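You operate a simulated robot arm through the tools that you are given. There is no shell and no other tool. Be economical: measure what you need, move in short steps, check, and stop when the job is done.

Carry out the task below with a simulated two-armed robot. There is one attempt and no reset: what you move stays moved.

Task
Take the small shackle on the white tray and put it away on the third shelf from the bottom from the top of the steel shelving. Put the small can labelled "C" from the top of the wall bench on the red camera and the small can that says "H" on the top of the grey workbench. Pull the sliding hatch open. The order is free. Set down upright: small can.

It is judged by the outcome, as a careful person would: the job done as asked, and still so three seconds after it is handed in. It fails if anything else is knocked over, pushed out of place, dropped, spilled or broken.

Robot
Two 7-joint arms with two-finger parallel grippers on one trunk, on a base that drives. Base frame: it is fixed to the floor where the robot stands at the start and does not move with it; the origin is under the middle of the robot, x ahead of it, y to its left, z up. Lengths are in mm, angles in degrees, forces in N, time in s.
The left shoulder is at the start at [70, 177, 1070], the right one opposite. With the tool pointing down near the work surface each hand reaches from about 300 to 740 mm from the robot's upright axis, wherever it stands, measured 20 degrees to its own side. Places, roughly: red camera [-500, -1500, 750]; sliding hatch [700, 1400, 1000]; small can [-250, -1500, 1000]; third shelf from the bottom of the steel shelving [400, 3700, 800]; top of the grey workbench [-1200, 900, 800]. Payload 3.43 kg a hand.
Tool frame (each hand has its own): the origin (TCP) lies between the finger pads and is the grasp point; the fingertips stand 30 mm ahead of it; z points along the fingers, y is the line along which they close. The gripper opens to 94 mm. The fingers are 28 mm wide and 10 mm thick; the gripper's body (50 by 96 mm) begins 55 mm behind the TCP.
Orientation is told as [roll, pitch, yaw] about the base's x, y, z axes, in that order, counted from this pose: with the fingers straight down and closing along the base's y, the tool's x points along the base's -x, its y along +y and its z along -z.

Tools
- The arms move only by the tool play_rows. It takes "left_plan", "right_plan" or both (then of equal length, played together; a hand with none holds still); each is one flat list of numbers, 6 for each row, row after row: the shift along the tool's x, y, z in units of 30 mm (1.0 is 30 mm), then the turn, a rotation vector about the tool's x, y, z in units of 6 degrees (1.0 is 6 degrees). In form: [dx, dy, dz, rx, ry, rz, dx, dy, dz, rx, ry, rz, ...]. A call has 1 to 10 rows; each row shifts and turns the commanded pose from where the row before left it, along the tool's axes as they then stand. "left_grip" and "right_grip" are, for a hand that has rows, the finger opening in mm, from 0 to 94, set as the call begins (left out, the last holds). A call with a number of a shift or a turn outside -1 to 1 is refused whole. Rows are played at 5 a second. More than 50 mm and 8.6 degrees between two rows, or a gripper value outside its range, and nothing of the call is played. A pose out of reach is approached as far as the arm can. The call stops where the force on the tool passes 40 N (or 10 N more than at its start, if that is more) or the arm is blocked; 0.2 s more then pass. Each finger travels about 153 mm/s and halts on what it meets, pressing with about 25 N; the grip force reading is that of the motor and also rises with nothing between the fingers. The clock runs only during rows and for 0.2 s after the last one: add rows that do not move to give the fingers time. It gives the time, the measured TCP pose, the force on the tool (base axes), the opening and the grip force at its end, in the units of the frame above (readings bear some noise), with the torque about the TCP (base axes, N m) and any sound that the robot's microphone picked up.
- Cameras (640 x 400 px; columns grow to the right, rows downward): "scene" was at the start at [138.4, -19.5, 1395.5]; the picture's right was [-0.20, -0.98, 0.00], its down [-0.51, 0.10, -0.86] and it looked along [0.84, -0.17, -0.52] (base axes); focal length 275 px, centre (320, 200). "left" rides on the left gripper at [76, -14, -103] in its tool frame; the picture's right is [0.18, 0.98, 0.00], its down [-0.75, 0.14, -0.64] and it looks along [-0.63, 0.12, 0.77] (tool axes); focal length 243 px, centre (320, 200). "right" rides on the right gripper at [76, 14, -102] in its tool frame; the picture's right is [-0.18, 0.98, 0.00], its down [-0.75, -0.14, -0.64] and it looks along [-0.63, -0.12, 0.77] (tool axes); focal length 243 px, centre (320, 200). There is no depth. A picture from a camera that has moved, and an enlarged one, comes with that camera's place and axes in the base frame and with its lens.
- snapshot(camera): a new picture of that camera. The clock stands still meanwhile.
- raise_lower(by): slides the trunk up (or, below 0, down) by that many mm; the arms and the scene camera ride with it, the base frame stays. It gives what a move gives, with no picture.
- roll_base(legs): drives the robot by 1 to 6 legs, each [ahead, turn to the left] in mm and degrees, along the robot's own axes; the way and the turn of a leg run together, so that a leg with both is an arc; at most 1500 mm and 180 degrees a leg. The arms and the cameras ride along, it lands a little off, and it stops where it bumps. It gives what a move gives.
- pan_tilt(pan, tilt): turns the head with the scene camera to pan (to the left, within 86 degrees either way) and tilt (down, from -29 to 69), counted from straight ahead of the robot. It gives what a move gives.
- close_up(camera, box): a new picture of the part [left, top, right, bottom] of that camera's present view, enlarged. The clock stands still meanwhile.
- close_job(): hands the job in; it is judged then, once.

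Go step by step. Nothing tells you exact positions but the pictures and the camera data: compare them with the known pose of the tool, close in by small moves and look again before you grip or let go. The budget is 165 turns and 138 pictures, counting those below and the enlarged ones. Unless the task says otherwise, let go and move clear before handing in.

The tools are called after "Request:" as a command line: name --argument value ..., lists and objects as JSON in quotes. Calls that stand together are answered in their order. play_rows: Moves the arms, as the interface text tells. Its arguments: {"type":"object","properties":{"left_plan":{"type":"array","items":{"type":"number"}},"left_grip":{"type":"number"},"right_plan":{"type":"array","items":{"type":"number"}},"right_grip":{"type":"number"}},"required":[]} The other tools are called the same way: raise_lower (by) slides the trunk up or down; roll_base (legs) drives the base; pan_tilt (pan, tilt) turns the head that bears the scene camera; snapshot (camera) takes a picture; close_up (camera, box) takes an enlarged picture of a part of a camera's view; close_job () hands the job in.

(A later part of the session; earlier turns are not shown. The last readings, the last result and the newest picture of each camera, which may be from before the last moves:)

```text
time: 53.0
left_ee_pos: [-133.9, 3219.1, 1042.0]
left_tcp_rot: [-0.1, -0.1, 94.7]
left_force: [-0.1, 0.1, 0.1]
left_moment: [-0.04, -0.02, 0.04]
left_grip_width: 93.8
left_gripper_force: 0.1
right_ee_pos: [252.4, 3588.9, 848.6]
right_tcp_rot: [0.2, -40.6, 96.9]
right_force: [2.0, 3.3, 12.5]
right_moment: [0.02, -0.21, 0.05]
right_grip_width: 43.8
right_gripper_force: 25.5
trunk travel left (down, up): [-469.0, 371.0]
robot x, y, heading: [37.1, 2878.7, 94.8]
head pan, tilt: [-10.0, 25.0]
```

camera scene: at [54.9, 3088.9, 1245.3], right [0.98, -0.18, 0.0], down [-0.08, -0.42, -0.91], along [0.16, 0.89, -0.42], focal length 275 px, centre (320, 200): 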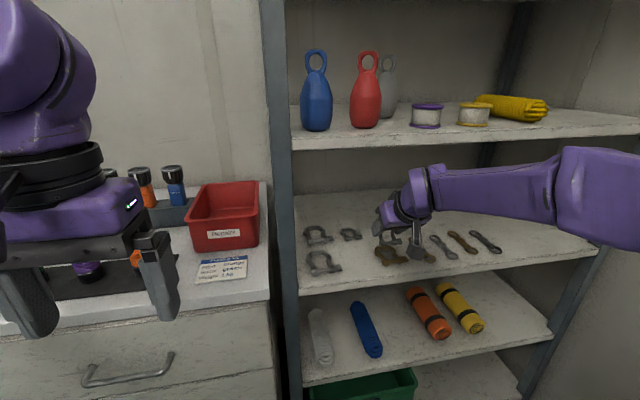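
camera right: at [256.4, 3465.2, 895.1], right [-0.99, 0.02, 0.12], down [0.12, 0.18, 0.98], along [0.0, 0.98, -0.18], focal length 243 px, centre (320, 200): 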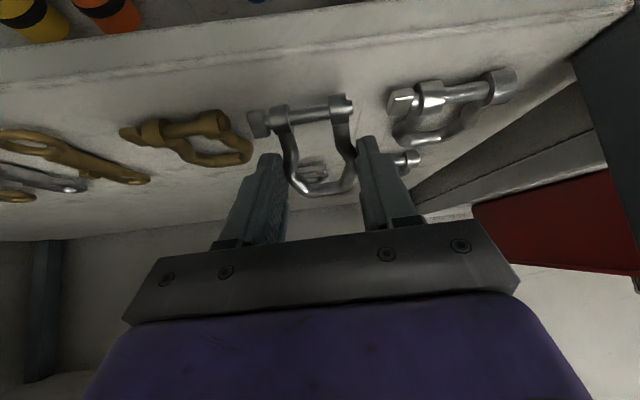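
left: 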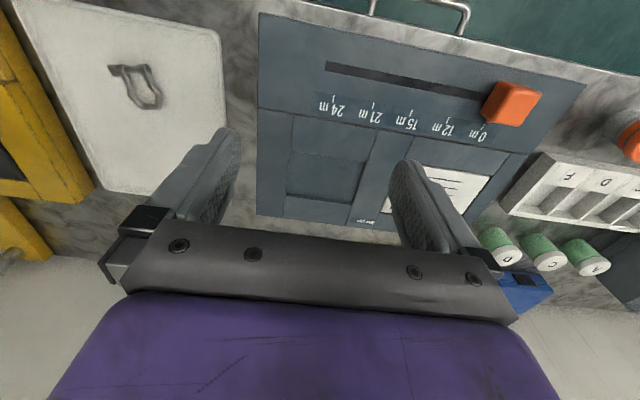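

The pin touches the shelf (12 N). I open the fingers slightly.

Request:
play_rows --right_plan '[0, 0, 0, 0, 0, 0, 0, 0, 0, 0, 0, 0, 0, 0, 0, 0, 0, 0]' --right_grip 54

Request:
snapshot --camera "right"

Request:
close_up --camera "scene" --box '[300, 190, 420, 265]'

```text
time: 53.8
left_ee_pos: [-133.8, 3220.8, 1041.7]
left_tcp_rot: [0.0, 0.0, 94.7]
left_force: [0.3, 0.2, -0.3]
left_moment: [0.02, 0.02, 0.02]
left_grip_width: 93.9
left_gripper_force: 0.2
right_ee_pos: [254.3, 3589.3, 845.2]
right_tcp_rot: [0.3, -40.2, 96.9]
right_force: [-0.1, 0.2, 0.0]
right_moment: [-0.03, 0.02, -0.01]
right_grip_width: 53.9
right_gripper_force: 0.1
trunk travel left (down, up): [-469.0, 371.0]
robot x, y, heading: [38.1, 2883.9, 94.6]
head pan, tilt: [-10.0, 25.0]
```

```text
107 pictures are left
camera right: at [256.6, 3463.7, 875.1], right [-0.99, 0.02, 0.12], down [0.12, 0.18, 0.98], along [0.0, 0.98, -0.18], focal length 243 px, centre (320, 200)
```

right: 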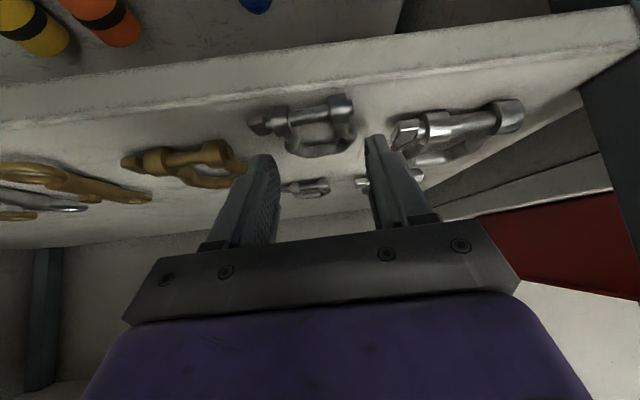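

```text
5.33 times, centred on (360, 228) of scene
camera zoom: at [41.8, 3019.4, 1224.4], right [1.0, -0.09, 0.0], down [-0.04, -0.42, -0.91], along [0.08, 0.9, -0.42], focal length 1466 px, centre (107, 53)
```

zoom: 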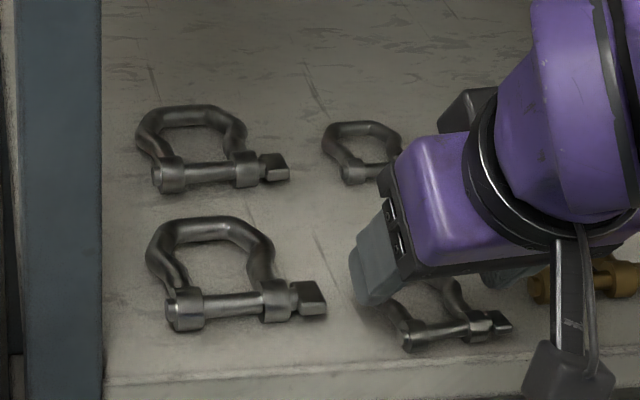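

The shackle lies flat in its slot. I raise the hand and back out.

Request:
raise_lower --by 60

Request:
roll_base --legs '[[-350, 0]]'

Request:
snapshot --camera "scene"

```text
time: 54.8
left_ee_pos: [-133.6, 3221.1, 1101.6]
left_tcp_rot: [0.0, 0.0, 94.7]
left_force: [0.1, -0.5, 0.5]
left_moment: [0.02, 0.0, 0.01]
left_grip_width: 93.8
left_gripper_force: 0.1
right_ee_pos: [254.7, 3588.9, 905.5]
right_tcp_rot: [0.4, -40.2, 96.8]
right_force: [0.3, 0.2, 0.0]
right_moment: [0.01, 0.01, 0.01]
right_grip_width: 54.0
right_gripper_force: 0.1
trunk travel left (down, up): [-529.0, 311.0]
robot x, y, heading: [37.2, 2877.8, 94.6]
head pan, tilt: [-10.0, 25.0]
```

```text
time: 57.1
left_ee_pos: [-103.9, 2866.3, 1101.2]
left_tcp_rot: [0.0, 0.1, 94.5]
left_force: [-0.1, 0.1, 0.2]
left_moment: [0.0, 0.0, 0.02]
left_grip_width: 93.9
left_gripper_force: 0.0
right_ee_pos: [284.9, 3234.3, 905.1]
right_tcp_rot: [0.3, -40.2, 96.8]
right_force: [0.1, -0.8, 0.8]
right_moment: [0.0, 0.0, -0.03]
right_grip_width: 54.2
right_gripper_force: 0.0
trunk travel left (down, up): [-529.0, 311.0]
robot x, y, heading: [67.7, 2521.8, 94.4]
head pan, tilt: [-10.0, 25.0]
```

```text
105 pictures are left
camera scene: at [70.9, 2664.5, 1284.5], right [1.0, -0.09, 0.0], down [-0.04, -0.42, -0.91], along [0.09, 0.9, -0.42], focal length 275 px, centre (320, 200)
```

scene: 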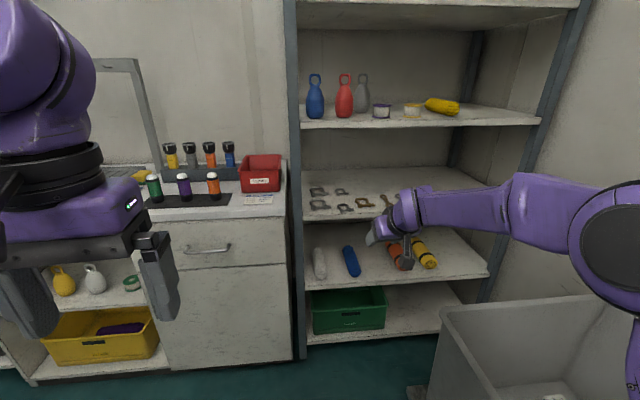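

The shackle is put away with the others. I restore the trunk and hand, reverse along the aisle and turn to face the hatch.

Request:
raise_lower --by 121

Request:
play_rows --right_plan '[0, 0, -0.5, 0, 1, 0, 0, 0, -0.5, 0, 1, 0, 0, 0, -0.5, 0, 1, 0, 0, 0, -0.5, 0, 1, 0, 0, 0, -0.5, 0, 1, 0, 0, 0, -0.5, 0, 1, 0, 0, 0, -0.5, 0, 0.7, 0]'

Request:
roll_base --legs '[[0, -18], [-1150, 0], [0, -76]]'

Request:
pan_tilt --pan 0 --tilt 25

Request:
snapshot --camera "scene"

```text
time: 58.6
left_ee_pos: [-105.1, 2867.6, 1221.9]
left_tcp_rot: [0.0, 0.0, 94.6]
left_force: [-1.0, 0.1, 0.4]
left_moment: [0.01, -0.02, -0.01]
left_grip_width: 94.0
left_gripper_force: 0.1
right_ee_pos: [284.9, 3234.7, 1026.5]
right_tcp_rot: [0.2, -40.2, 96.8]
right_force: [0.3, -1.1, 0.4]
right_moment: [0.01, 0.01, 0.02]
right_grip_width: 53.7
right_gripper_force: 0.2
trunk travel left (down, up): [-650.0, 190.0]
robot x, y, heading: [65.9, 2523.2, 94.5]
head pan, tilt: [-10.0, 25.0]
```

```text
time: 60.2
left_ee_pos: [-104.7, 2869.0, 1220.8]
left_tcp_rot: [-0.1, 0.2, 94.6]
left_force: [-0.3, 0.1, -0.2]
left_moment: [-0.05, 0.02, 0.01]
left_grip_width: 94.0
left_gripper_force: 0.1
right_ee_pos: [287.4, 3194.3, 1118.3]
right_tcp_rot: [0.2, 0.0, 97.1]
right_force: [0.2, 0.4, -0.9]
right_moment: [-0.01, 0.01, 0.01]
right_grip_width: 53.9
right_gripper_force: 0.0
trunk travel left (down, up): [-650.0, 190.0]
robot x, y, heading: [67.9, 2527.9, 94.6]
head pan, tilt: [-10.0, 25.0]
```

```text
time: 70.3
left_ee_pos: [160.1, 1556.8, 1222.6]
left_tcp_rot: [-0.1, -0.1, -1.4]
left_force: [-1.0, 0.3, 0.1]
left_moment: [0.0, -0.05, -0.01]
left_grip_width: 93.8
left_gripper_force: 0.0
right_ee_pos: [444.8, 1133.5, 1121.1]
right_tcp_rot: [0.2, -0.1, 1.1]
right_force: [0.6, 0.3, -0.2]
right_moment: [0.03, 0.0, -0.04]
right_grip_width: 54.2
right_gripper_force: 0.1
trunk travel left (down, up): [-650.0, 190.0]
robot x, y, heading: [-199.5, 1422.7, -1.3]
head pan, tilt: [-10.0, 25.0]
```

```text
time: 71.0
left_ee_pos: [159.8, 1557.1, 1222.0]
left_tcp_rot: [0.0, 0.1, -1.3]
left_force: [-0.5, 0.1, -0.3]
left_moment: [0.03, 0.02, 0.0]
left_grip_width: 94.0
left_gripper_force: 0.1
right_ee_pos: [445.1, 1132.7, 1119.4]
right_tcp_rot: [0.3, -0.2, 1.1]
right_force: [0.1, 0.1, 0.5]
right_moment: [0.02, -0.02, 0.0]
right_grip_width: 53.8
right_gripper_force: 0.1
trunk travel left (down, up): [-650.0, 190.0]
robot x, y, heading: [-199.4, 1425.4, -1.2]
head pan, tilt: [0.0, 25.0]
```

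```text
104 pictures are left
camera scene: at [-55.8, 1417.1, 1405.4], right [-0.02, -1.0, 0.0], down [-0.42, 0.01, -0.91], along [0.91, -0.02, -0.42], focal length 275 px, centre (320, 200)
```

scene: 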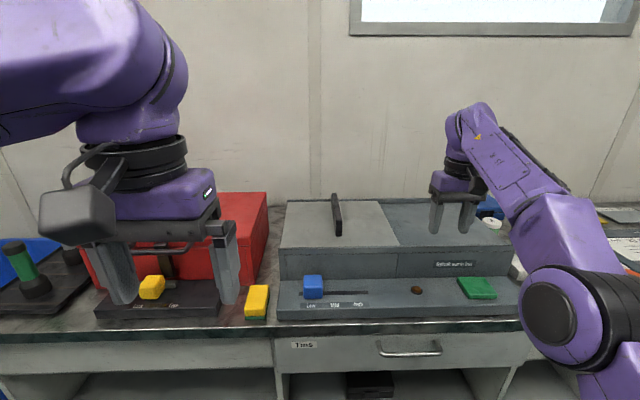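

Request:
close_up --camera "scene" --box '[260, 180, 530, 350]'

```text
2.35 times, centred on (395, 265) of scene
camera zoom: at [-55.8, 1417.1, 1405.4], right [-0.02, -1.0, 0.0], down [-0.42, 0.01, -0.91], along [0.91, -0.02, -0.42], focal length 647 px, centre (144, 47)
```

zoom: 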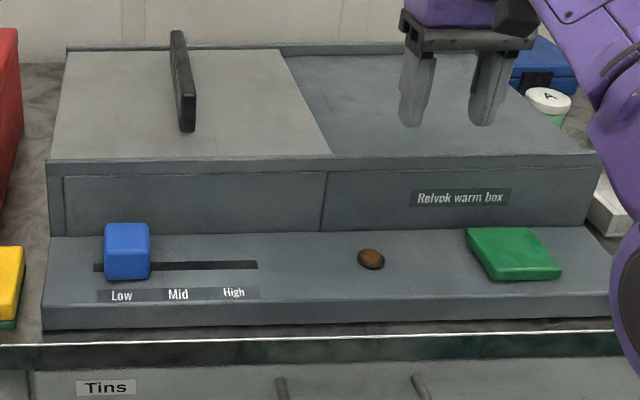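

The sliding hatch is the light lid of the warm box with a vertical dark handle near [645, 1352]; it should slide right over the darker half. I drive up to it and bring the right hand above the handle.

Request:
roll_base --legs '[[220, 0]]'

Request:
snapshot --camera "scene"

Request:
snapshot --camera "right"

```text
time: 72.7
left_ee_pos: [377.5, 1553.8, 1223.0]
left_tcp_rot: [0.0, 0.0, -1.0]
left_force: [0.5, 0.2, -0.3]
left_moment: [0.01, -0.02, -0.02]
left_grip_width: 94.0
left_gripper_force: 0.0
right_ee_pos: [664.0, 1132.1, 1120.1]
right_tcp_rot: [0.2, -0.2, 1.3]
right_force: [-0.6, -0.1, -0.3]
right_moment: [0.02, 0.01, 0.0]
right_grip_width: 53.8
right_gripper_force: 0.1
trunk travel left (down, up): [-650.0, 190.0]
robot x, y, heading: [21.7, 1418.4, -0.9]
head pan, tilt: [0.0, 25.0]
```

```text
102 pictures are left
camera scene: at [161.8, 1413.7, 1405.5], right [-0.02, -1.0, 0.0], down [-0.42, 0.01, -0.91], along [0.91, -0.02, -0.42], focal length 275 px, centre (320, 200)
```

scene: 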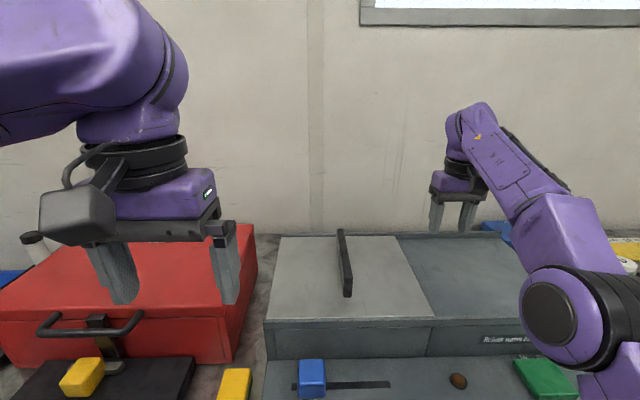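

```text
101 pictures are left
camera right: at [587.0, 1144.3, 1223.7], right [0.16, 0.99, 0.0], down [0.75, -0.13, 0.64], along [0.64, -0.1, -0.77], focal length 243 px, centre (320, 200)
```

right: 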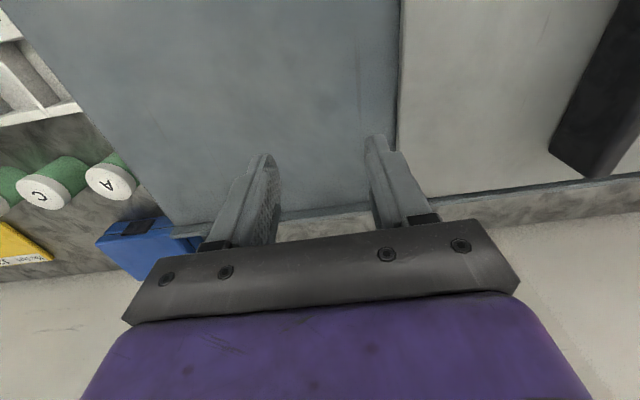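

Handle spans x≈580–715, y≈1352, top z≈1070. I move the right hand above it.

Request:
play_rows --right_plan '[0.04, 0.92, -0.1, 0, 0, 0, 0.04, 0.92, -0.1, 0, 0, 0, 0.04, 0.92, -0.1, 0, 0, 0, 0.04, 0.92, -0.1, 0, 0, 0, 0.04, 0.92, -0.1, 0, 0, 0, 0.04, 0.92, -0.1, 0, 0, 0, 0.04, 0.92, 0, 0, 0, 0, 0.04, 0.92, 0, 0, 0, 0]' --right_grip 80

Request:
snapshot --camera "right"

Request:
snapshot --camera "scene"

```text
time: 74.5
left_ee_pos: [378.0, 1553.3, 1221.8]
left_tcp_rot: [-0.1, 0.0, -1.0]
left_force: [-0.1, 1.0, 0.4]
left_moment: [-0.01, 0.03, -0.01]
left_grip_width: 94.1
left_gripper_force: 0.0
right_ee_pos: [630.5, 1336.3, 1143.0]
right_tcp_rot: [0.4, -0.3, 1.4]
right_force: [0.7, -0.9, -0.5]
right_moment: [-0.01, 0.01, -0.01]
right_grip_width: 80.0
right_gripper_force: 0.1
right hand out of reach, approached as far as the arm can: row 4, 5, 6, 7, 8
trunk travel left (down, up): [-650.0, 190.0]
robot x, y, heading: [24.1, 1415.7, -1.0]
head pan, tilt: [0.0, 25.0]
```

```text
100 pictures are left
camera right: at [554.3, 1349.1, 1246.0], right [0.16, 0.99, 0.01], down [0.75, -0.13, 0.64], along [0.64, -0.1, -0.76], focal length 243 px, centre (320, 200)
```

right: 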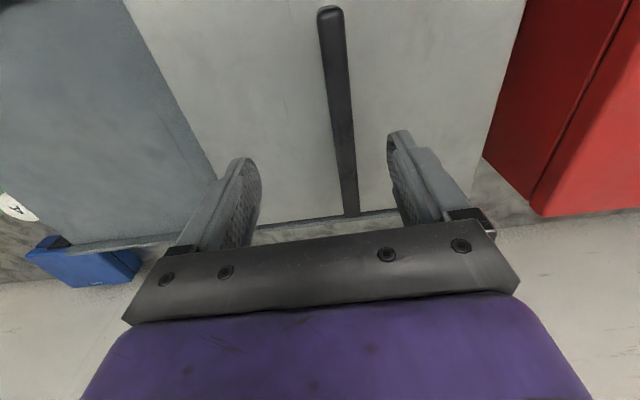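

```text
99 pictures are left
camera scene: at [162.4, 1413.1, 1405.4], right [-0.02, -1.0, 0.0], down [-0.42, 0.01, -0.91], along [0.91, -0.02, -0.42], focal length 275 px, centre (320, 200)
```

scene: 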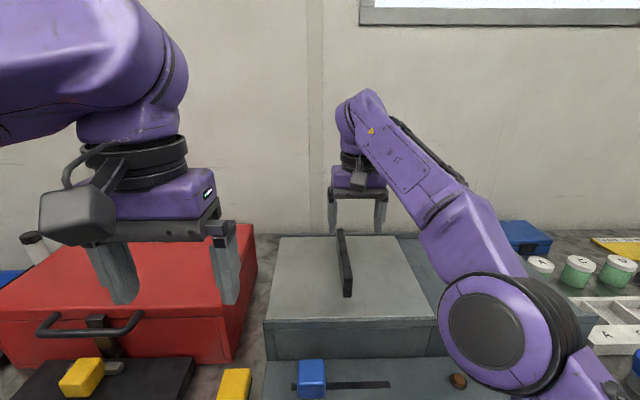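

The handle is at y≈1356. I shift 20 mm left and descend around it.

Request:
play_rows --right_plan '[-0.15, 0.66, 0.4, 0, 0, 0, -0.15, 0, 1, 0, 0, 0, 0, 0, 0.9, 0, 0, 0]'

Request:
snapshot --camera "right"

Request:
close_up --camera "scene" --box '[250, 150, 470, 320]'

```text
time: 75.3
left_ee_pos: [377.6, 1553.7, 1222.1]
left_tcp_rot: [0.0, 0.0, -0.9]
left_force: [-0.3, 0.4, -0.2]
left_moment: [0.01, -0.01, -0.03]
left_grip_width: 93.8
left_gripper_force: 0.0
right_ee_pos: [632.7, 1353.0, 1080.8]
right_tcp_rot: [0.2, -0.3, 1.5]
right_force: [0.3, -1.2, 0.7]
right_moment: [-0.01, 0.02, 0.03]
right_grip_width: 79.9
right_gripper_force: 0.2
right hand out of reach, approached as far as the arm can: row 1
trunk travel left (down, up): [-650.0, 190.0]
robot x, y, heading: [18.8, 1418.5, -0.9]
head pan, tilt: [0.0, 25.0]
```

```text
98 pictures are left
camera right: at [556.9, 1365.0, 1183.2], right [0.16, 0.99, 0.01], down [0.75, -0.13, 0.64], along [0.64, -0.1, -0.77], focal length 243 px, centre (320, 200)
```

right: 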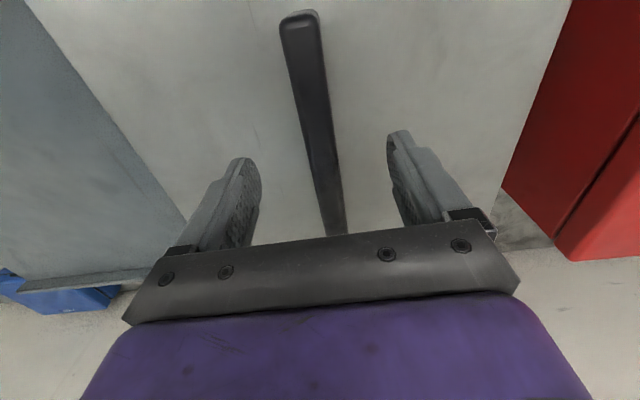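

```text
2.35 times, centred on (360, 235) of scene
camera zoom: at [162.7, 1413.6, 1405.4], right [-0.02, -1.0, 0.0], down [-0.42, 0.01, -0.91], along [0.91, -0.02, -0.42], focal length 647 px, centre (226, 118)
```

zoom: 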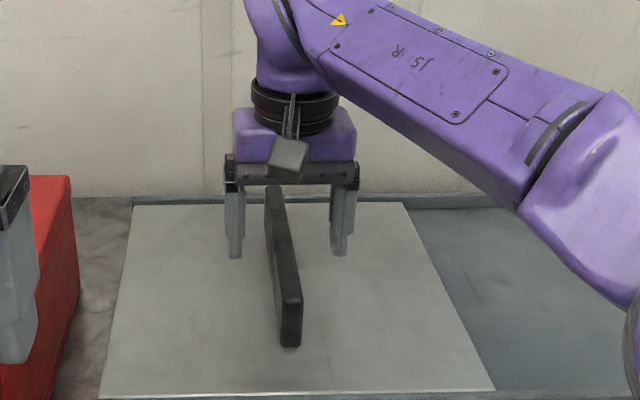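

The fingers straddle the handle. I lower a bit more and close.

Request:
play_rows --right_plan '[0, 0, 0.5, 0, 0, 0, 0, 0, 0.4, 0, 0, 0]'

Request:
play_rows --right_plan '[0, 0, 0, 0, 0, 0, 0, 0, 0, 0, 0, 0, 0, 0, 0, 0, 0, 0]' --right_grip 0

```text
time: 75.9
left_ee_pos: [377.7, 1556.0, 1224.0]
left_tcp_rot: [-0.1, -0.1, -1.0]
left_force: [-0.4, 0.1, 0.7]
left_moment: [-0.02, -0.02, 0.0]
left_grip_width: 93.7
left_gripper_force: 0.1
right_ee_pos: [631.8, 1352.5, 1053.7]
right_tcp_rot: [0.3, -0.1, 1.4]
right_force: [-0.5, -0.2, -0.2]
right_moment: [0.02, -0.04, 0.01]
right_grip_width: 80.2
right_gripper_force: 0.1
trunk travel left (down, up): [-650.0, 190.0]
robot x, y, heading: [18.6, 1414.0, -1.0]
head pan, tilt: [0.0, 25.0]
```

```text
time: 76.7
left_ee_pos: [377.9, 1553.8, 1222.6]
left_tcp_rot: [0.1, 0.1, -1.1]
left_force: [0.2, 0.4, -0.3]
left_moment: [-0.02, -0.03, -0.02]
left_grip_width: 93.9
left_gripper_force: 0.0
right_ee_pos: [630.8, 1350.2, 1052.6]
right_tcp_rot: [0.2, -0.1, 1.2]
right_force: [-1.3, 0.5, -0.1]
right_moment: [-0.02, 0.4, -1.21]
right_grip_width: 22.3
right_gripper_force: 45.0
trunk travel left (down, up): [-650.0, 190.0]
robot x, y, heading: [17.7, 1415.5, -0.9]
head pan, tilt: [0.0, 25.0]
```

Gripped the handle. I pull the hatch to the right in moderate steps.

Request:
play_rows --right_plan '[0.01, -0.5, 0, 0, 0, 0, 0.01, -0.5, 0, 0, 0, 0, 0.01, -0.5, 0, 0, 0, 0]'

Request:
snapshot --camera "scene"

```text
time: 77.5
left_ee_pos: [375.7, 1553.4, 1223.0]
left_tcp_rot: [0.0, 0.1, -1.0]
left_force: [-0.2, -0.2, 0.3]
left_moment: [-0.01, 0.01, -0.02]
left_grip_width: 94.5
left_gripper_force: 0.0
right_ee_pos: [632.2, 1307.6, 1053.3]
right_tcp_rot: [0.2, -0.2, 1.5]
right_force: [0.7, 0.6, 0.9]
right_moment: [0.01, -0.27, -1.09]
right_grip_width: 22.5
right_gripper_force: 44.9
trunk travel left (down, up): [-650.0, 190.0]
robot x, y, heading: [19.9, 1417.1, -0.9]
head pan, tilt: [0.0, 25.0]
```

```text
96 pictures are left
camera scene: at [162.0, 1413.6, 1405.4], right [-0.02, -1.0, 0.0], down [-0.42, 0.01, -0.91], along [0.91, -0.02, -0.42], focal length 275 px, centre (320, 200)
```

scene: 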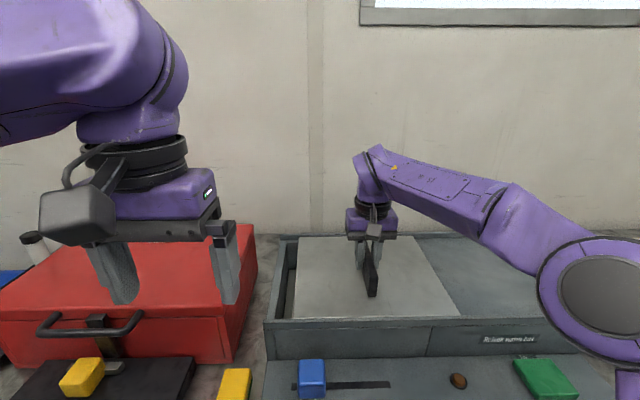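

It slides open easily. I continue pulling.

Request:
play_rows --right_plan '[0.02, -0.95, 0, 0, 0, 0, 0.02, -0.95, 0, 0, 0, 0, 0.02, -0.95, 0, 0, 0, 0, 0.02, -0.95, 0, 0, 0, 0, 0.02, -0.95, 0, 0, 0, 0, 0.02, -0.95, 0, 0, 0, 0, 0.02, -0.95, 0, 0, 0, 0]'

Request:
play_rows --right_plan '[0.01, -0.5, 0, 0, 0, 0, 0.01, -0.5, 0, 0, 0, 0, 0.01, -0.5, 0, 0, 0, 0]'

Request:
snapshot --camera "scene"

```text
time: 79.1
left_ee_pos: [377.6, 1554.7, 1221.8]
left_tcp_rot: [-0.1, -0.1, -1.0]
left_force: [0.8, -0.4, 0.6]
left_moment: [0.02, 0.01, -0.01]
left_grip_width: 94.1
left_gripper_force: 0.2
right_ee_pos: [633.7, 1107.7, 1054.2]
right_tcp_rot: [0.2, -0.3, 1.5]
right_force: [7.8, 0.0, 14.1]
right_moment: [0.12, 0.18, -1.07]
right_grip_width: 22.4
right_gripper_force: 45.2
trunk travel left (down, up): [-650.0, 190.0]
robot x, y, heading: [17.3, 1414.6, -0.8]
head pan, tilt: [0.0, 25.0]
```

```text
time: 79.9
left_ee_pos: [377.2, 1560.8, 1221.5]
left_tcp_rot: [-0.2, -0.1, -0.9]
left_force: [0.8, 0.0, -0.1]
left_moment: [-0.01, 0.04, 0.0]
left_grip_width: 93.9
left_gripper_force: 0.1
right_ee_pos: [632.8, 1069.8, 1054.0]
right_tcp_rot: [0.2, 0.0, 1.6]
right_force: [1.8, 15.9, 4.6]
right_moment: [-0.18, -1.13, -0.96]
right_grip_width: 22.5
right_gripper_force: 44.4
trunk travel left (down, up): [-650.0, 190.0]
robot x, y, heading: [18.0, 1419.2, -1.0]
head pan, tilt: [0.0, 25.0]
```

```text
95 pictures are left
camera scene: at [162.0, 1419.9, 1405.3], right [-0.02, -1.0, 0.0], down [-0.42, 0.0, -0.91], along [0.91, -0.02, -0.42], focal length 275 px, centre (320, 200)
```

scene: 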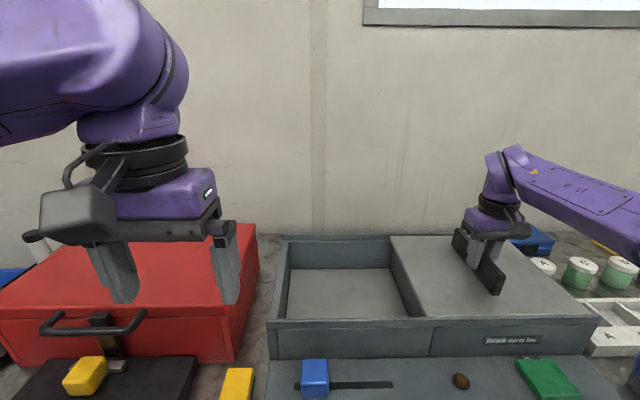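

The hatch is fully open against its stop. I release, lift clear and back off.

Request:
play_rows --right_plan '[0, 0, 0, 0, 0, 0, 0, 0, 0, 0, 0, 0]' --right_grip 70

Request:
play_rows --right_plan '[0, 0, -0.8, 0, 0, 0, 0, 0, -0.8, 0, 0, 0, 0, 0, -0.8, 0, 0, 0, 0, 0, -0.8, 0, 0, 0]'

Request:
snapshot --camera "scene"

```text
time: 80.5
left_ee_pos: [377.6, 1556.4, 1222.8]
left_tcp_rot: [-0.1, -0.1, -0.9]
left_force: [-0.4, 0.0, -1.1]
left_moment: [-0.02, 0.01, -0.02]
left_grip_width: 94.2
left_gripper_force: 0.1
right_ee_pos: [634.4, 1065.9, 1052.8]
right_tcp_rot: [0.2, -0.1, 1.4]
right_force: [-0.9, 0.4, -0.6]
right_moment: [-0.01, -0.02, -0.02]
right_grip_width: 70.0
right_gripper_force: 0.1
trunk travel left (down, up): [-650.0, 190.0]
robot x, y, heading: [20.0, 1415.8, -1.2]
head pan, tilt: [0.0, 25.0]
```

```text
time: 81.5
left_ee_pos: [378.4, 1555.1, 1221.4]
left_tcp_rot: [-0.1, 0.0, -0.9]
left_force: [0.4, 0.1, -0.8]
left_moment: [-0.02, 0.01, 0.01]
left_grip_width: 94.1
left_gripper_force: 0.1
right_ee_pos: [632.1, 1063.2, 1150.0]
right_tcp_rot: [0.2, -0.2, 1.4]
right_force: [0.0, 0.0, 0.4]
right_moment: [-0.04, -0.01, 0.0]
right_grip_width: 70.1
right_gripper_force: 0.1
trunk travel left (down, up): [-650.0, 190.0]
robot x, y, heading: [21.6, 1417.3, -1.0]
head pan, tilt: [0.0, 25.0]
```

```text
94 pictures are left
camera scene: at [162.2, 1415.0, 1405.4], right [-0.02, -1.0, 0.0], down [-0.42, 0.01, -0.91], along [0.91, -0.02, -0.42], focal length 275 px, centre (320, 200)
```

scene: 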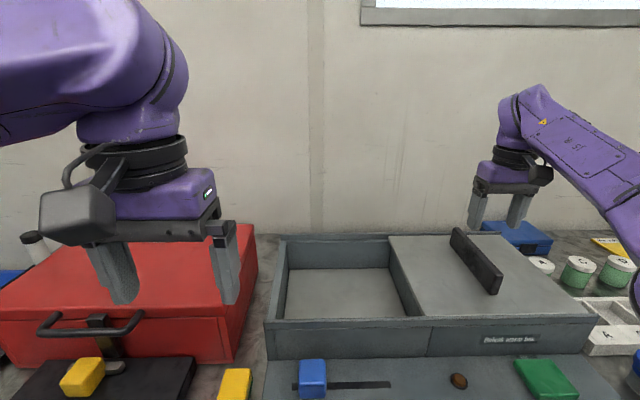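

The hatch is open. Now I back off and drive to the wall bench at y≈-1500 to find cans C and H and the red camera.

Request:
roll_base --legs '[[-250, 0], [0, -89], [1400, 0], [400, 0]]'

Request:
pan_tilt --pan 0 --tilt 25

Request:
snapshot --camera "scene"

Request:
pan_tilt --pan -50 --tilt 25

Request:
snapshot --camera "scene"

```text
time: 95.9
left_ee_pos: [-115.5, -758.2, 1223.2]
left_tcp_rot: [-0.1, 0.1, -90.8]
left_force: [0.4, 1.1, -0.2]
left_moment: [0.02, 0.0, -0.03]
left_grip_width: 93.8
left_gripper_force: 0.2
right_ee_pos: [-607.9, -1015.7, 1150.1]
right_tcp_rot: [0.2, -0.2, -88.5]
right_force: [0.4, 0.2, -0.1]
right_moment: [-0.03, -0.01, 0.02]
right_grip_width: 70.0
right_gripper_force: 0.1
trunk travel left (down, up): [-650.0, 190.0]
robot x, y, heading: [-254.3, -403.9, -90.8]
head pan, tilt: [0.0, 25.0]
```

```text
time: 96.5
left_ee_pos: [-116.3, -759.3, 1221.5]
left_tcp_rot: [0.0, -0.1, -90.7]
left_force: [0.2, 0.7, -0.2]
left_moment: [0.0, -0.02, 0.01]
left_grip_width: 93.9
left_gripper_force: 0.0
right_ee_pos: [-608.0, -1015.8, 1149.4]
right_tcp_rot: [0.2, -0.2, -88.4]
right_force: [0.1, 0.3, 0.6]
right_moment: [0.03, -0.01, 0.03]
right_grip_width: 70.1
right_gripper_force: 0.0
trunk travel left (down, up): [-650.0, 190.0]
robot x, y, heading: [-255.4, -404.0, -90.8]
head pan, tilt: [0.0, 25.0]
```

```text
93 pictures are left
camera scene: at [-255.9, -545.3, 1405.4], right [-1.0, 0.01, 0.0], down [0.01, 0.42, -0.91], along [-0.01, -0.91, -0.42], focal length 275 px, centre (320, 200)
```

scene: 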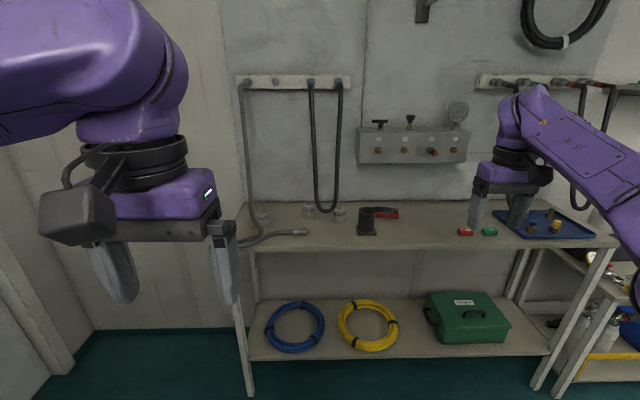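

```text
time: 97.7
left_ee_pos: [-115.9, -758.9, 1222.6]
left_tcp_rot: [0.1, 0.0, -90.8]
left_force: [0.3, 0.7, -0.6]
left_moment: [0.02, -0.03, 0.0]
left_grip_width: 93.9
left_gripper_force: 0.1
right_ee_pos: [-607.6, -1016.0, 1149.3]
right_tcp_rot: [0.2, -0.2, -88.4]
right_force: [0.3, -0.3, 0.4]
right_moment: [0.0, 0.03, 0.02]
right_grip_width: 70.1
right_gripper_force: 0.1
trunk travel left (down, up): [-650.0, 190.0]
robot x, y, heading: [-253.9, -401.9, -90.8]
head pan, tilt: [-50.0, 25.0]
```

```text
92 pictures are left
camera scene: at [-326.0, -511.3, 1405.4], right [-0.63, 0.77, 0.0], down [0.33, 0.27, -0.91], along [-0.7, -0.57, -0.42], focal length 275 px, centre (320, 200)
```

scene: 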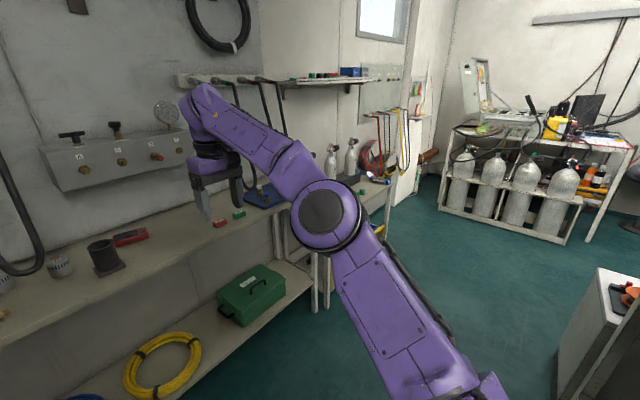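

Request:
pan_tilt --pan 0 --tilt 25

Request:
close_up --camera "scene" --box '[230, 180, 430, 300]'

Request:
close_up --camera "scene" --box '[430, 190, 620, 310]'

```text
time: 98.9
left_ee_pos: [-115.9, -758.9, 1222.6]
left_tcp_rot: [0.0, 0.0, -90.9]
left_force: [0.4, 0.6, -0.2]
left_moment: [0.0, 0.0, 0.01]
left_grip_width: 93.9
left_gripper_force: 0.0
right_ee_pos: [-607.4, -1016.1, 1148.7]
right_tcp_rot: [0.2, -0.1, -88.3]
right_force: [-0.3, -0.1, 0.4]
right_moment: [0.01, 0.0, -0.02]
right_grip_width: 70.1
right_gripper_force: 0.1
trunk travel left (down, up): [-650.0, 190.0]
robot x, y, heading: [-254.6, -403.3, -90.8]
head pan, tilt: [0.0, 25.0]
```

```text
3.20 times, centred on (330, 240) of scene
camera zoom: at [-256.0, -545.0, 1405.4], right [-1.0, 0.01, 0.0], down [0.01, 0.42, -0.91], along [-0.01, -0.91, -0.42], focal length 879 px, centre (288, 72)
```

zoom: 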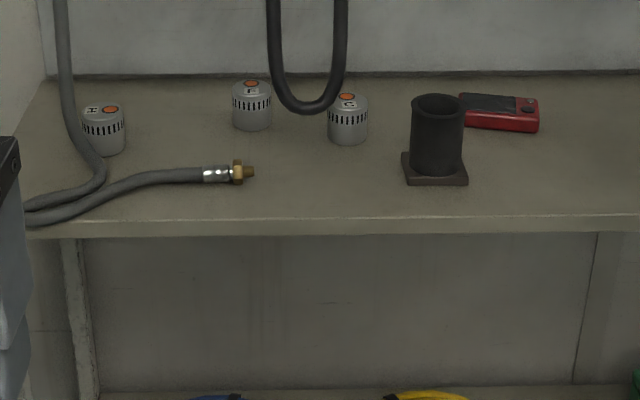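

```text
3.33 times, centred on (525, 250) of scene
camera zoom: at [-256.0, -545.0, 1405.4], right [-1.0, 0.01, 0.0], down [0.01, 0.42, -0.91], along [-0.01, -0.91, -0.42], focal length 916 px, centre (-363, 33)
```

zoom: 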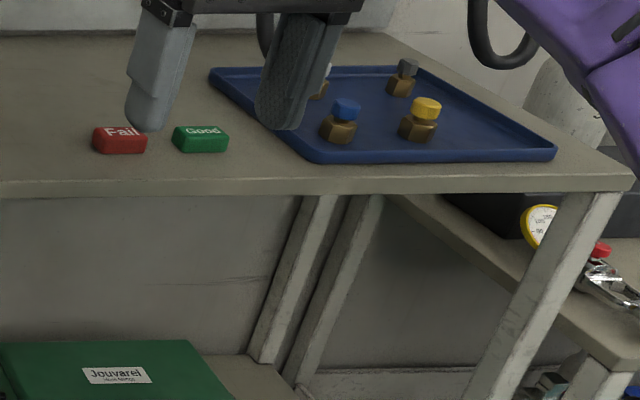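

I see three grey cans: H (left, near a hanging hose), another one in the middle and C; the red camera lies behind the black pot. Bench top is at z≈887. I retract the right hand a bit and drive closer.

Request:
play_rows --right_plan '[1, 0.5, 0, 0, 0, 0, 1, 0.5, 0, 0, 0, 0, 1, 0.5, 0, 0, 0, 0, 1, 0.5, 0, 0, 0, 0]' --right_grip 94

Request:
roll_base --legs '[[400, 0]]'

Request:
pan_tilt --pan -10 --tilt 35

Request:
snapshot --camera "scene"

Request:
snapshot --camera "left"

Request:
snapshot --camera "right"

```text
time: 99.9
left_ee_pos: [-116.3, -756.3, 1223.3]
left_tcp_rot: [0.0, -0.1, -90.9]
left_force: [-0.2, 0.1, 0.7]
left_moment: [-0.02, -0.01, 0.01]
left_grip_width: 94.3
left_gripper_force: 0.1
right_ee_pos: [-550.2, -892.6, 1149.5]
right_tcp_rot: [0.3, -0.3, -88.5]
right_force: [-1.2, -0.1, 0.3]
right_moment: [-0.03, -0.02, -0.02]
right_grip_width: 94.2
right_gripper_force: 0.1
trunk travel left (down, up): [-650.0, 190.0]
robot x, y, heading: [-253.9, -405.1, -90.8]
head pan, tilt: [0.0, 25.0]
```

```text
time: 102.3
left_ee_pos: [-120.1, -1153.7, 1223.0]
left_tcp_rot: [0.0, 0.0, -90.7]
left_force: [0.1, 0.0, -0.6]
left_moment: [0.01, 0.02, 0.03]
left_grip_width: 93.9
left_gripper_force: 0.0
right_ee_pos: [-554.6, -1290.3, 1147.5]
right_tcp_rot: [0.2, -0.2, -88.5]
right_force: [-0.4, -0.4, -0.1]
right_moment: [-0.02, 0.01, -0.05]
right_grip_width: 94.1
right_gripper_force: 0.1
trunk travel left (down, up): [-650.0, 190.0]
robot x, y, heading: [-260.4, -795.6, -90.6]
head pan, tilt: [0.0, 25.0]
```

```text
time: 103.1
left_ee_pos: [-122.2, -1154.0, 1223.4]
left_tcp_rot: [0.0, 0.0, -90.8]
left_force: [0.1, 0.0, 0.0]
left_moment: [0.02, -0.03, 0.0]
left_grip_width: 93.9
left_gripper_force: 0.0
right_ee_pos: [-555.0, -1290.8, 1148.8]
right_tcp_rot: [0.3, -0.2, -88.6]
right_force: [0.8, 0.1, 0.5]
right_moment: [0.0, 0.02, 0.02]
right_grip_width: 93.9
right_gripper_force: 0.0
trunk travel left (down, up): [-650.0, 190.0]
robot x, y, heading: [-260.0, -795.0, -90.5]
head pan, tilt: [-10.0, 35.0]
```

```text
89 pictures are left
camera scene: at [-276.4, -935.2, 1389.7], right [-0.98, 0.19, 0.0], down [0.11, 0.56, -0.82], along [-0.15, -0.8, -0.57], focal length 275 px, centre (320, 200)
```

scene: 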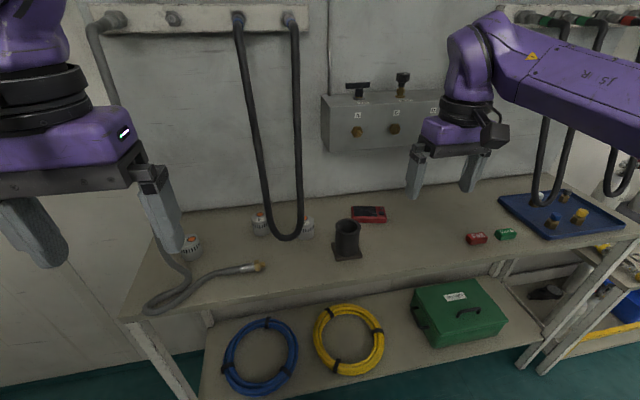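

```text
88 pictures are left
camera left: at [-134.2, -1076.5, 1324.3], right [0.99, 0.17, 0.0], down [0.13, -0.76, 0.64], along [0.11, -0.63, -0.77], focal length 243 px, centre (320, 200)
```

left: 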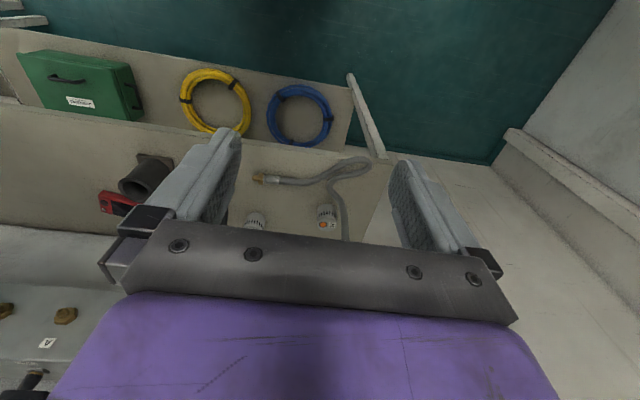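

```text
87 pictures are left
camera right: at [-543.2, -1213.2, 1252.0], right [0.99, -0.16, 0.0], down [-0.12, -0.76, 0.64], along [-0.1, -0.64, -0.77], focal length 243 px, centre (320, 200)
```

right: 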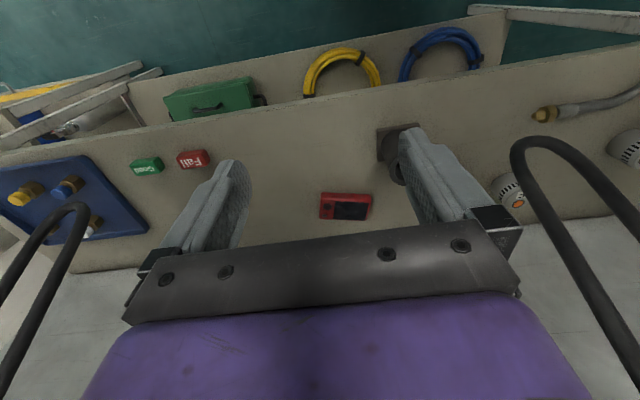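

The hose loop hangs in front of C at about y=-1403, so I'll come in from the right side with the right arm. First closer looks at the red camera and cans.

Request:
close_up --camera "right" --box '[280, 160, 400, 240]'

Request:
close_up --camera "scene" --box '[130, 180, 410, 320]'

```text
5.00 times, centred on (340, 200) of right
camera zoom: at [-543.2, -1213.2, 1252.0], right [0.99, -0.16, 0.0], down [-0.12, -0.76, 0.64], along [-0.1, -0.64, -0.77], focal length 1213 px, centre (220, 200)
```

zoom: 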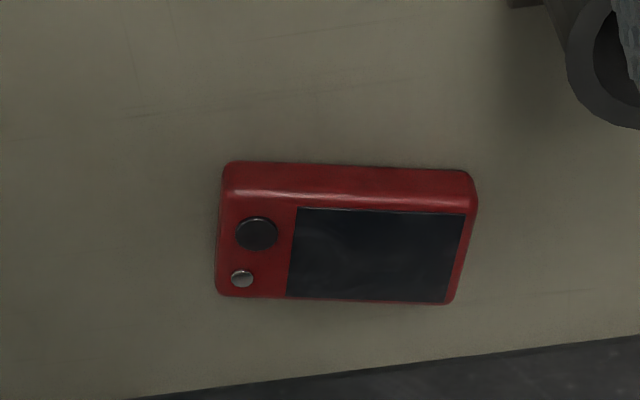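

```text
2.29 times, centred on (270, 250) of scene
camera zoom: at [-276.4, -935.2, 1389.7], right [-0.98, 0.19, 0.0], down [0.11, 0.56, -0.82], along [-0.15, -0.8, -0.57], focal length 628 px, centre (434, 86)
```

zoom: 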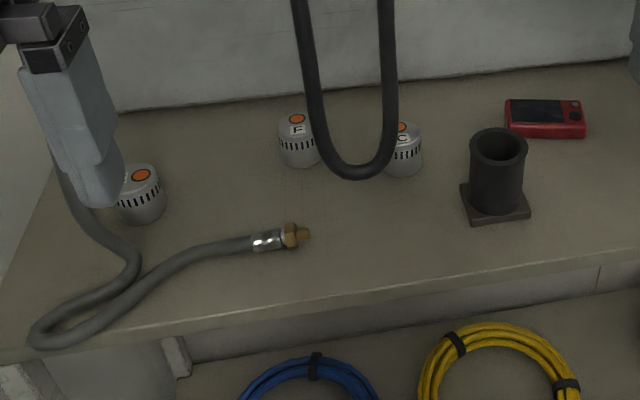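

I reposition the robot so the right arm comes at C from the right, clear of the hose.

Request:
roll_base --legs '[[-250, 0], [0, 90], [-450, 0], [0, -55]]'

Request:
pan_tilt --pan -20 --tilt 30

Request:
snapshot --camera "scene"

```text
time: 113.4
left_ee_pos: [-389.9, -748.1, 1222.4]
left_tcp_rot: [-0.1, 0.0, -55.7]
left_force: [0.5, -0.6, 0.2]
left_moment: [-0.03, 0.0, 0.02]
left_grip_width: 94.0
left_gripper_force: 0.1
right_ee_pos: [-665.4, -1109.8, 1149.3]
right_tcp_rot: [0.3, -0.1, -53.2]
right_force: [-0.2, 0.3, -0.6]
right_moment: [0.02, -0.03, -0.04]
right_grip_width: 93.9
right_gripper_force: 0.1
trunk travel left (down, up): [-650.0, 190.0]
robot x, y, heading: [-707.7, -538.5, -55.5]
head pan, tilt: [-10.0, 35.0]
```

```text
time: 114.2
left_ee_pos: [-389.4, -747.3, 1222.6]
left_tcp_rot: [0.0, 0.0, -55.5]
left_force: [0.4, -0.1, 0.5]
left_moment: [-0.01, -0.07, 0.0]
left_grip_width: 93.8
left_gripper_force: 0.1
right_ee_pos: [-665.6, -1109.8, 1149.1]
right_tcp_rot: [0.2, -0.1, -53.3]
right_force: [0.0, 0.4, -0.2]
right_moment: [0.01, 0.02, 0.03]
right_grip_width: 94.2
right_gripper_force: 0.0
trunk travel left (down, up): [-650.0, 190.0]
robot x, y, heading: [-708.9, -536.3, -55.7]
head pan, tilt: [-20.0, 30.0]
```

```text
84 pictures are left
camera scene: at [-656.6, -666.3, 1397.4], right [-0.97, -0.25, 0.0], down [-0.12, 0.48, -0.87], along [0.22, -0.84, -0.5], focal length 275 px, centre (320, 200)
```

scene: 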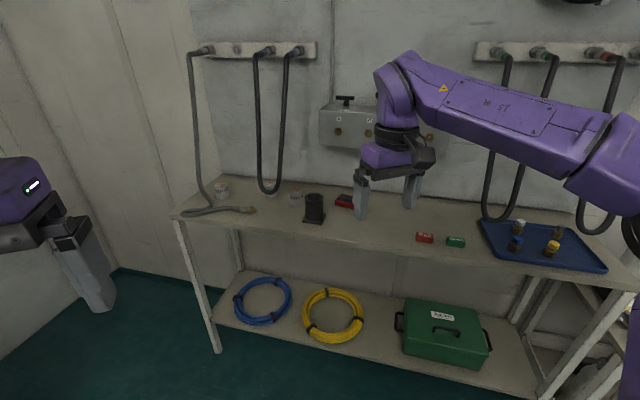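

Consistent hose position (about [-290, -1403]). I drive ahead with the hand high.

Request:
roll_base --legs '[[370, 0]]'

Request:
snapshot --camera "scene"

Request:
snapshot --camera "right"

```text
time: 116.5
left_ee_pos: [-177.7, -1047.7, 1223.0]
left_tcp_rot: [0.0, 0.0, -55.1]
left_force: [0.1, 0.5, -0.2]
left_moment: [-0.02, 0.0, 0.04]
left_grip_width: 93.9
left_gripper_force: 0.1
right_ee_pos: [-450.6, -1412.8, 1148.6]
right_tcp_rot: [0.1, -0.2, -52.7]
right_force: [-0.2, -0.2, 0.2]
right_moment: [-0.01, -0.01, 0.0]
right_grip_width: 93.9
right_gripper_force: 0.0
trunk travel left (down, up): [-650.0, 190.0]
robot x, y, heading: [-497.4, -835.7, -55.2]
head pan, tilt: [-20.0, 30.0]
```

```text
83 pictures are left
camera scene: at [-446.0, -968.6, 1397.5], right [-0.97, -0.26, 0.0], down [-0.13, 0.48, -0.87], along [0.22, -0.84, -0.5], focal length 275 px, centre (320, 200)
```

scene: 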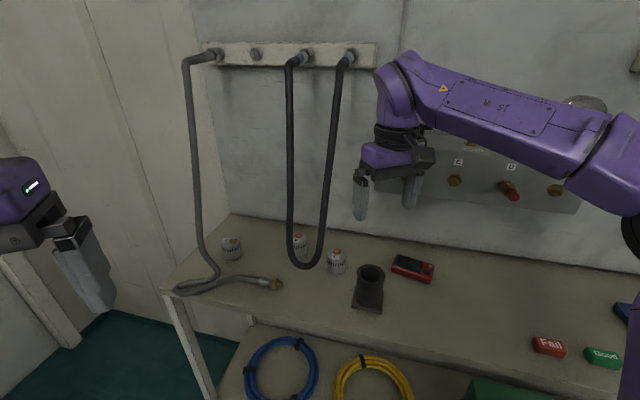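

```text
82 pictures are left
camera right: at [-485.4, -1342.4, 1252.3], right [0.89, 0.45, 0.0], down [0.34, -0.68, 0.64], along [0.29, -0.57, -0.76], focal length 243 px, centre (320, 200)
```

right: 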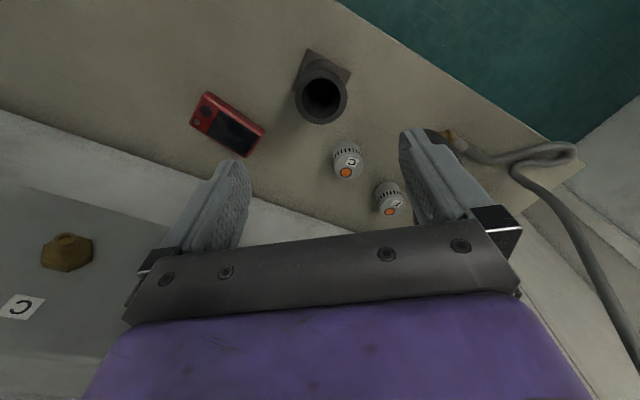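

C is at about [-357, -1490]. I move the right hand above it while keeping its current angle, which clears hose and gauge box.

Request:
play_rows --right_plan '[-0.98, 0.233, 0.6, 0, 0, 0, -0.98, 0.233, 0.6, 0, 0, 0, -0.98, 0.233, 0.6, 0, 0, 0, -0.98, 0.233, 0.6, 0, 0, 0]' --right_grip 72

Request:
snapshot --camera "scene"

Request:
snapshot --camera "right"

```text
time: 117.5
left_ee_pos: [-175.7, -1049.5, 1221.7]
left_tcp_rot: [0.1, 0.1, -55.1]
left_force: [0.2, 0.4, 0.0]
left_moment: [-0.01, 0.0, -0.01]
left_grip_width: 94.0
left_gripper_force: 0.0
right_ee_pos: [-355.2, -1492.0, 1076.9]
right_tcp_rot: [0.3, -0.2, -52.7]
right_force: [0.0, 1.2, -0.1]
right_moment: [0.03, 0.03, 0.04]
right_grip_width: 72.0
right_gripper_force: 0.0
trunk travel left (down, up): [-650.0, 190.0]
robot x, y, heading: [-496.2, -839.9, -54.9]
head pan, tilt: [-20.0, 30.0]
```

```text
81 pictures are left
camera scene: at [-443.7, -970.2, 1397.3], right [-0.97, -0.26, 0.0], down [-0.13, 0.48, -0.87], along [0.22, -0.84, -0.5], focal length 275 px, centre (320, 200)
```

scene: 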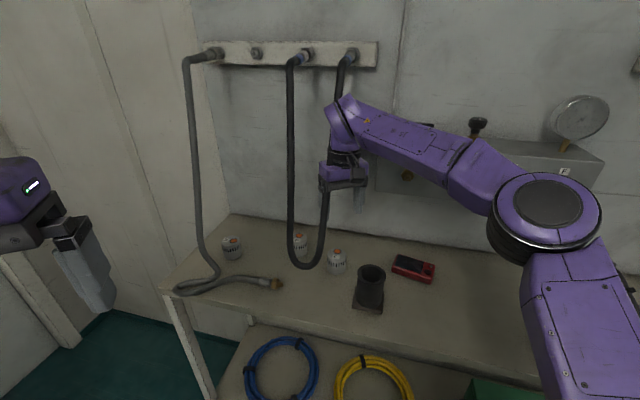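

```text
80 pictures are left
camera right: at [-389.9, -1422.0, 1179.6], right [0.89, 0.45, 0.0], down [0.34, -0.69, 0.64], along [0.29, -0.57, -0.77], focal length 243 px, centre (320, 200)
```

right: 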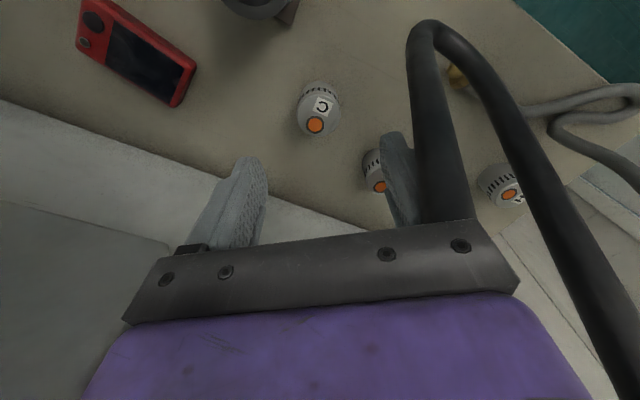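

The hose slants from the wall and runs right beside the hand, so I shift slightly away from it and tilt the hand back so that the wrist leans away from the hose.

Request:
play_rows --right_plan '[0, -0.6, 0, 0, 0, 0, 0, 0, 0, 0, -1, 0, 0, 0, 0, 0, -1, 0, 0, 0, 0, 0, -1, 0, 0, 0, 0, 0, -1, 0]'

Request:
snapshot --camera "scene"

Request:
snapshot --camera "right"

```text
time: 118.7
left_ee_pos: [-179.7, -1047.6, 1222.4]
left_tcp_rot: [0.1, -0.1, -55.1]
left_force: [-0.7, 0.6, 0.0]
left_moment: [-0.02, -0.02, 0.01]
left_grip_width: 93.9
left_gripper_force: 0.0
right_ee_pos: [-373.2, -1500.3, 1078.8]
right_tcp_rot: [0.3, -24.4, -52.9]
right_force: [0.6, -0.5, -0.5]
right_moment: [-0.03, -0.04, 0.04]
right_grip_width: 72.0
right_gripper_force: 0.1
trunk travel left (down, up): [-650.0, 190.0]
robot x, y, heading: [-500.4, -839.9, -55.1]
head pan, tilt: [-20.0, 30.0]
```

```text
79 pictures are left
camera scene: at [-447.1, -967.8, 1397.7], right [-0.97, -0.26, 0.0], down [-0.13, 0.48, -0.87], along [0.22, -0.84, -0.5], focal length 275 px, centre (320, 200)
```

scene: 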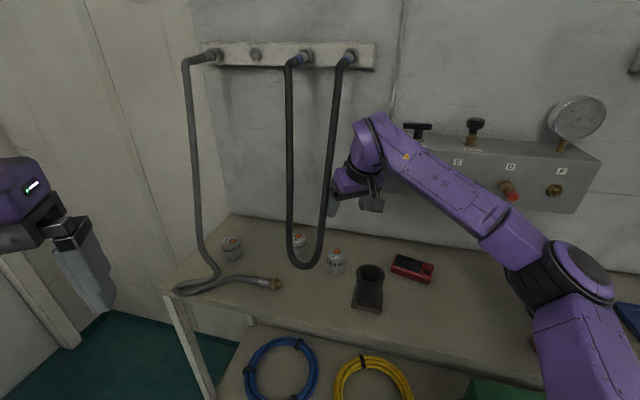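

```text
78 pictures are left
camera right: at [-428.3, -1402.2, 1141.4], right [0.88, 0.46, 0.08], down [0.14, -0.42, 0.9], along [0.45, -0.78, -0.44], focal length 243 px, centre (320, 200)
```

right: 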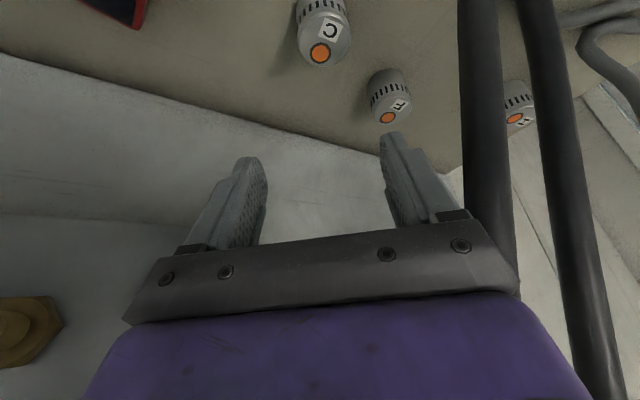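

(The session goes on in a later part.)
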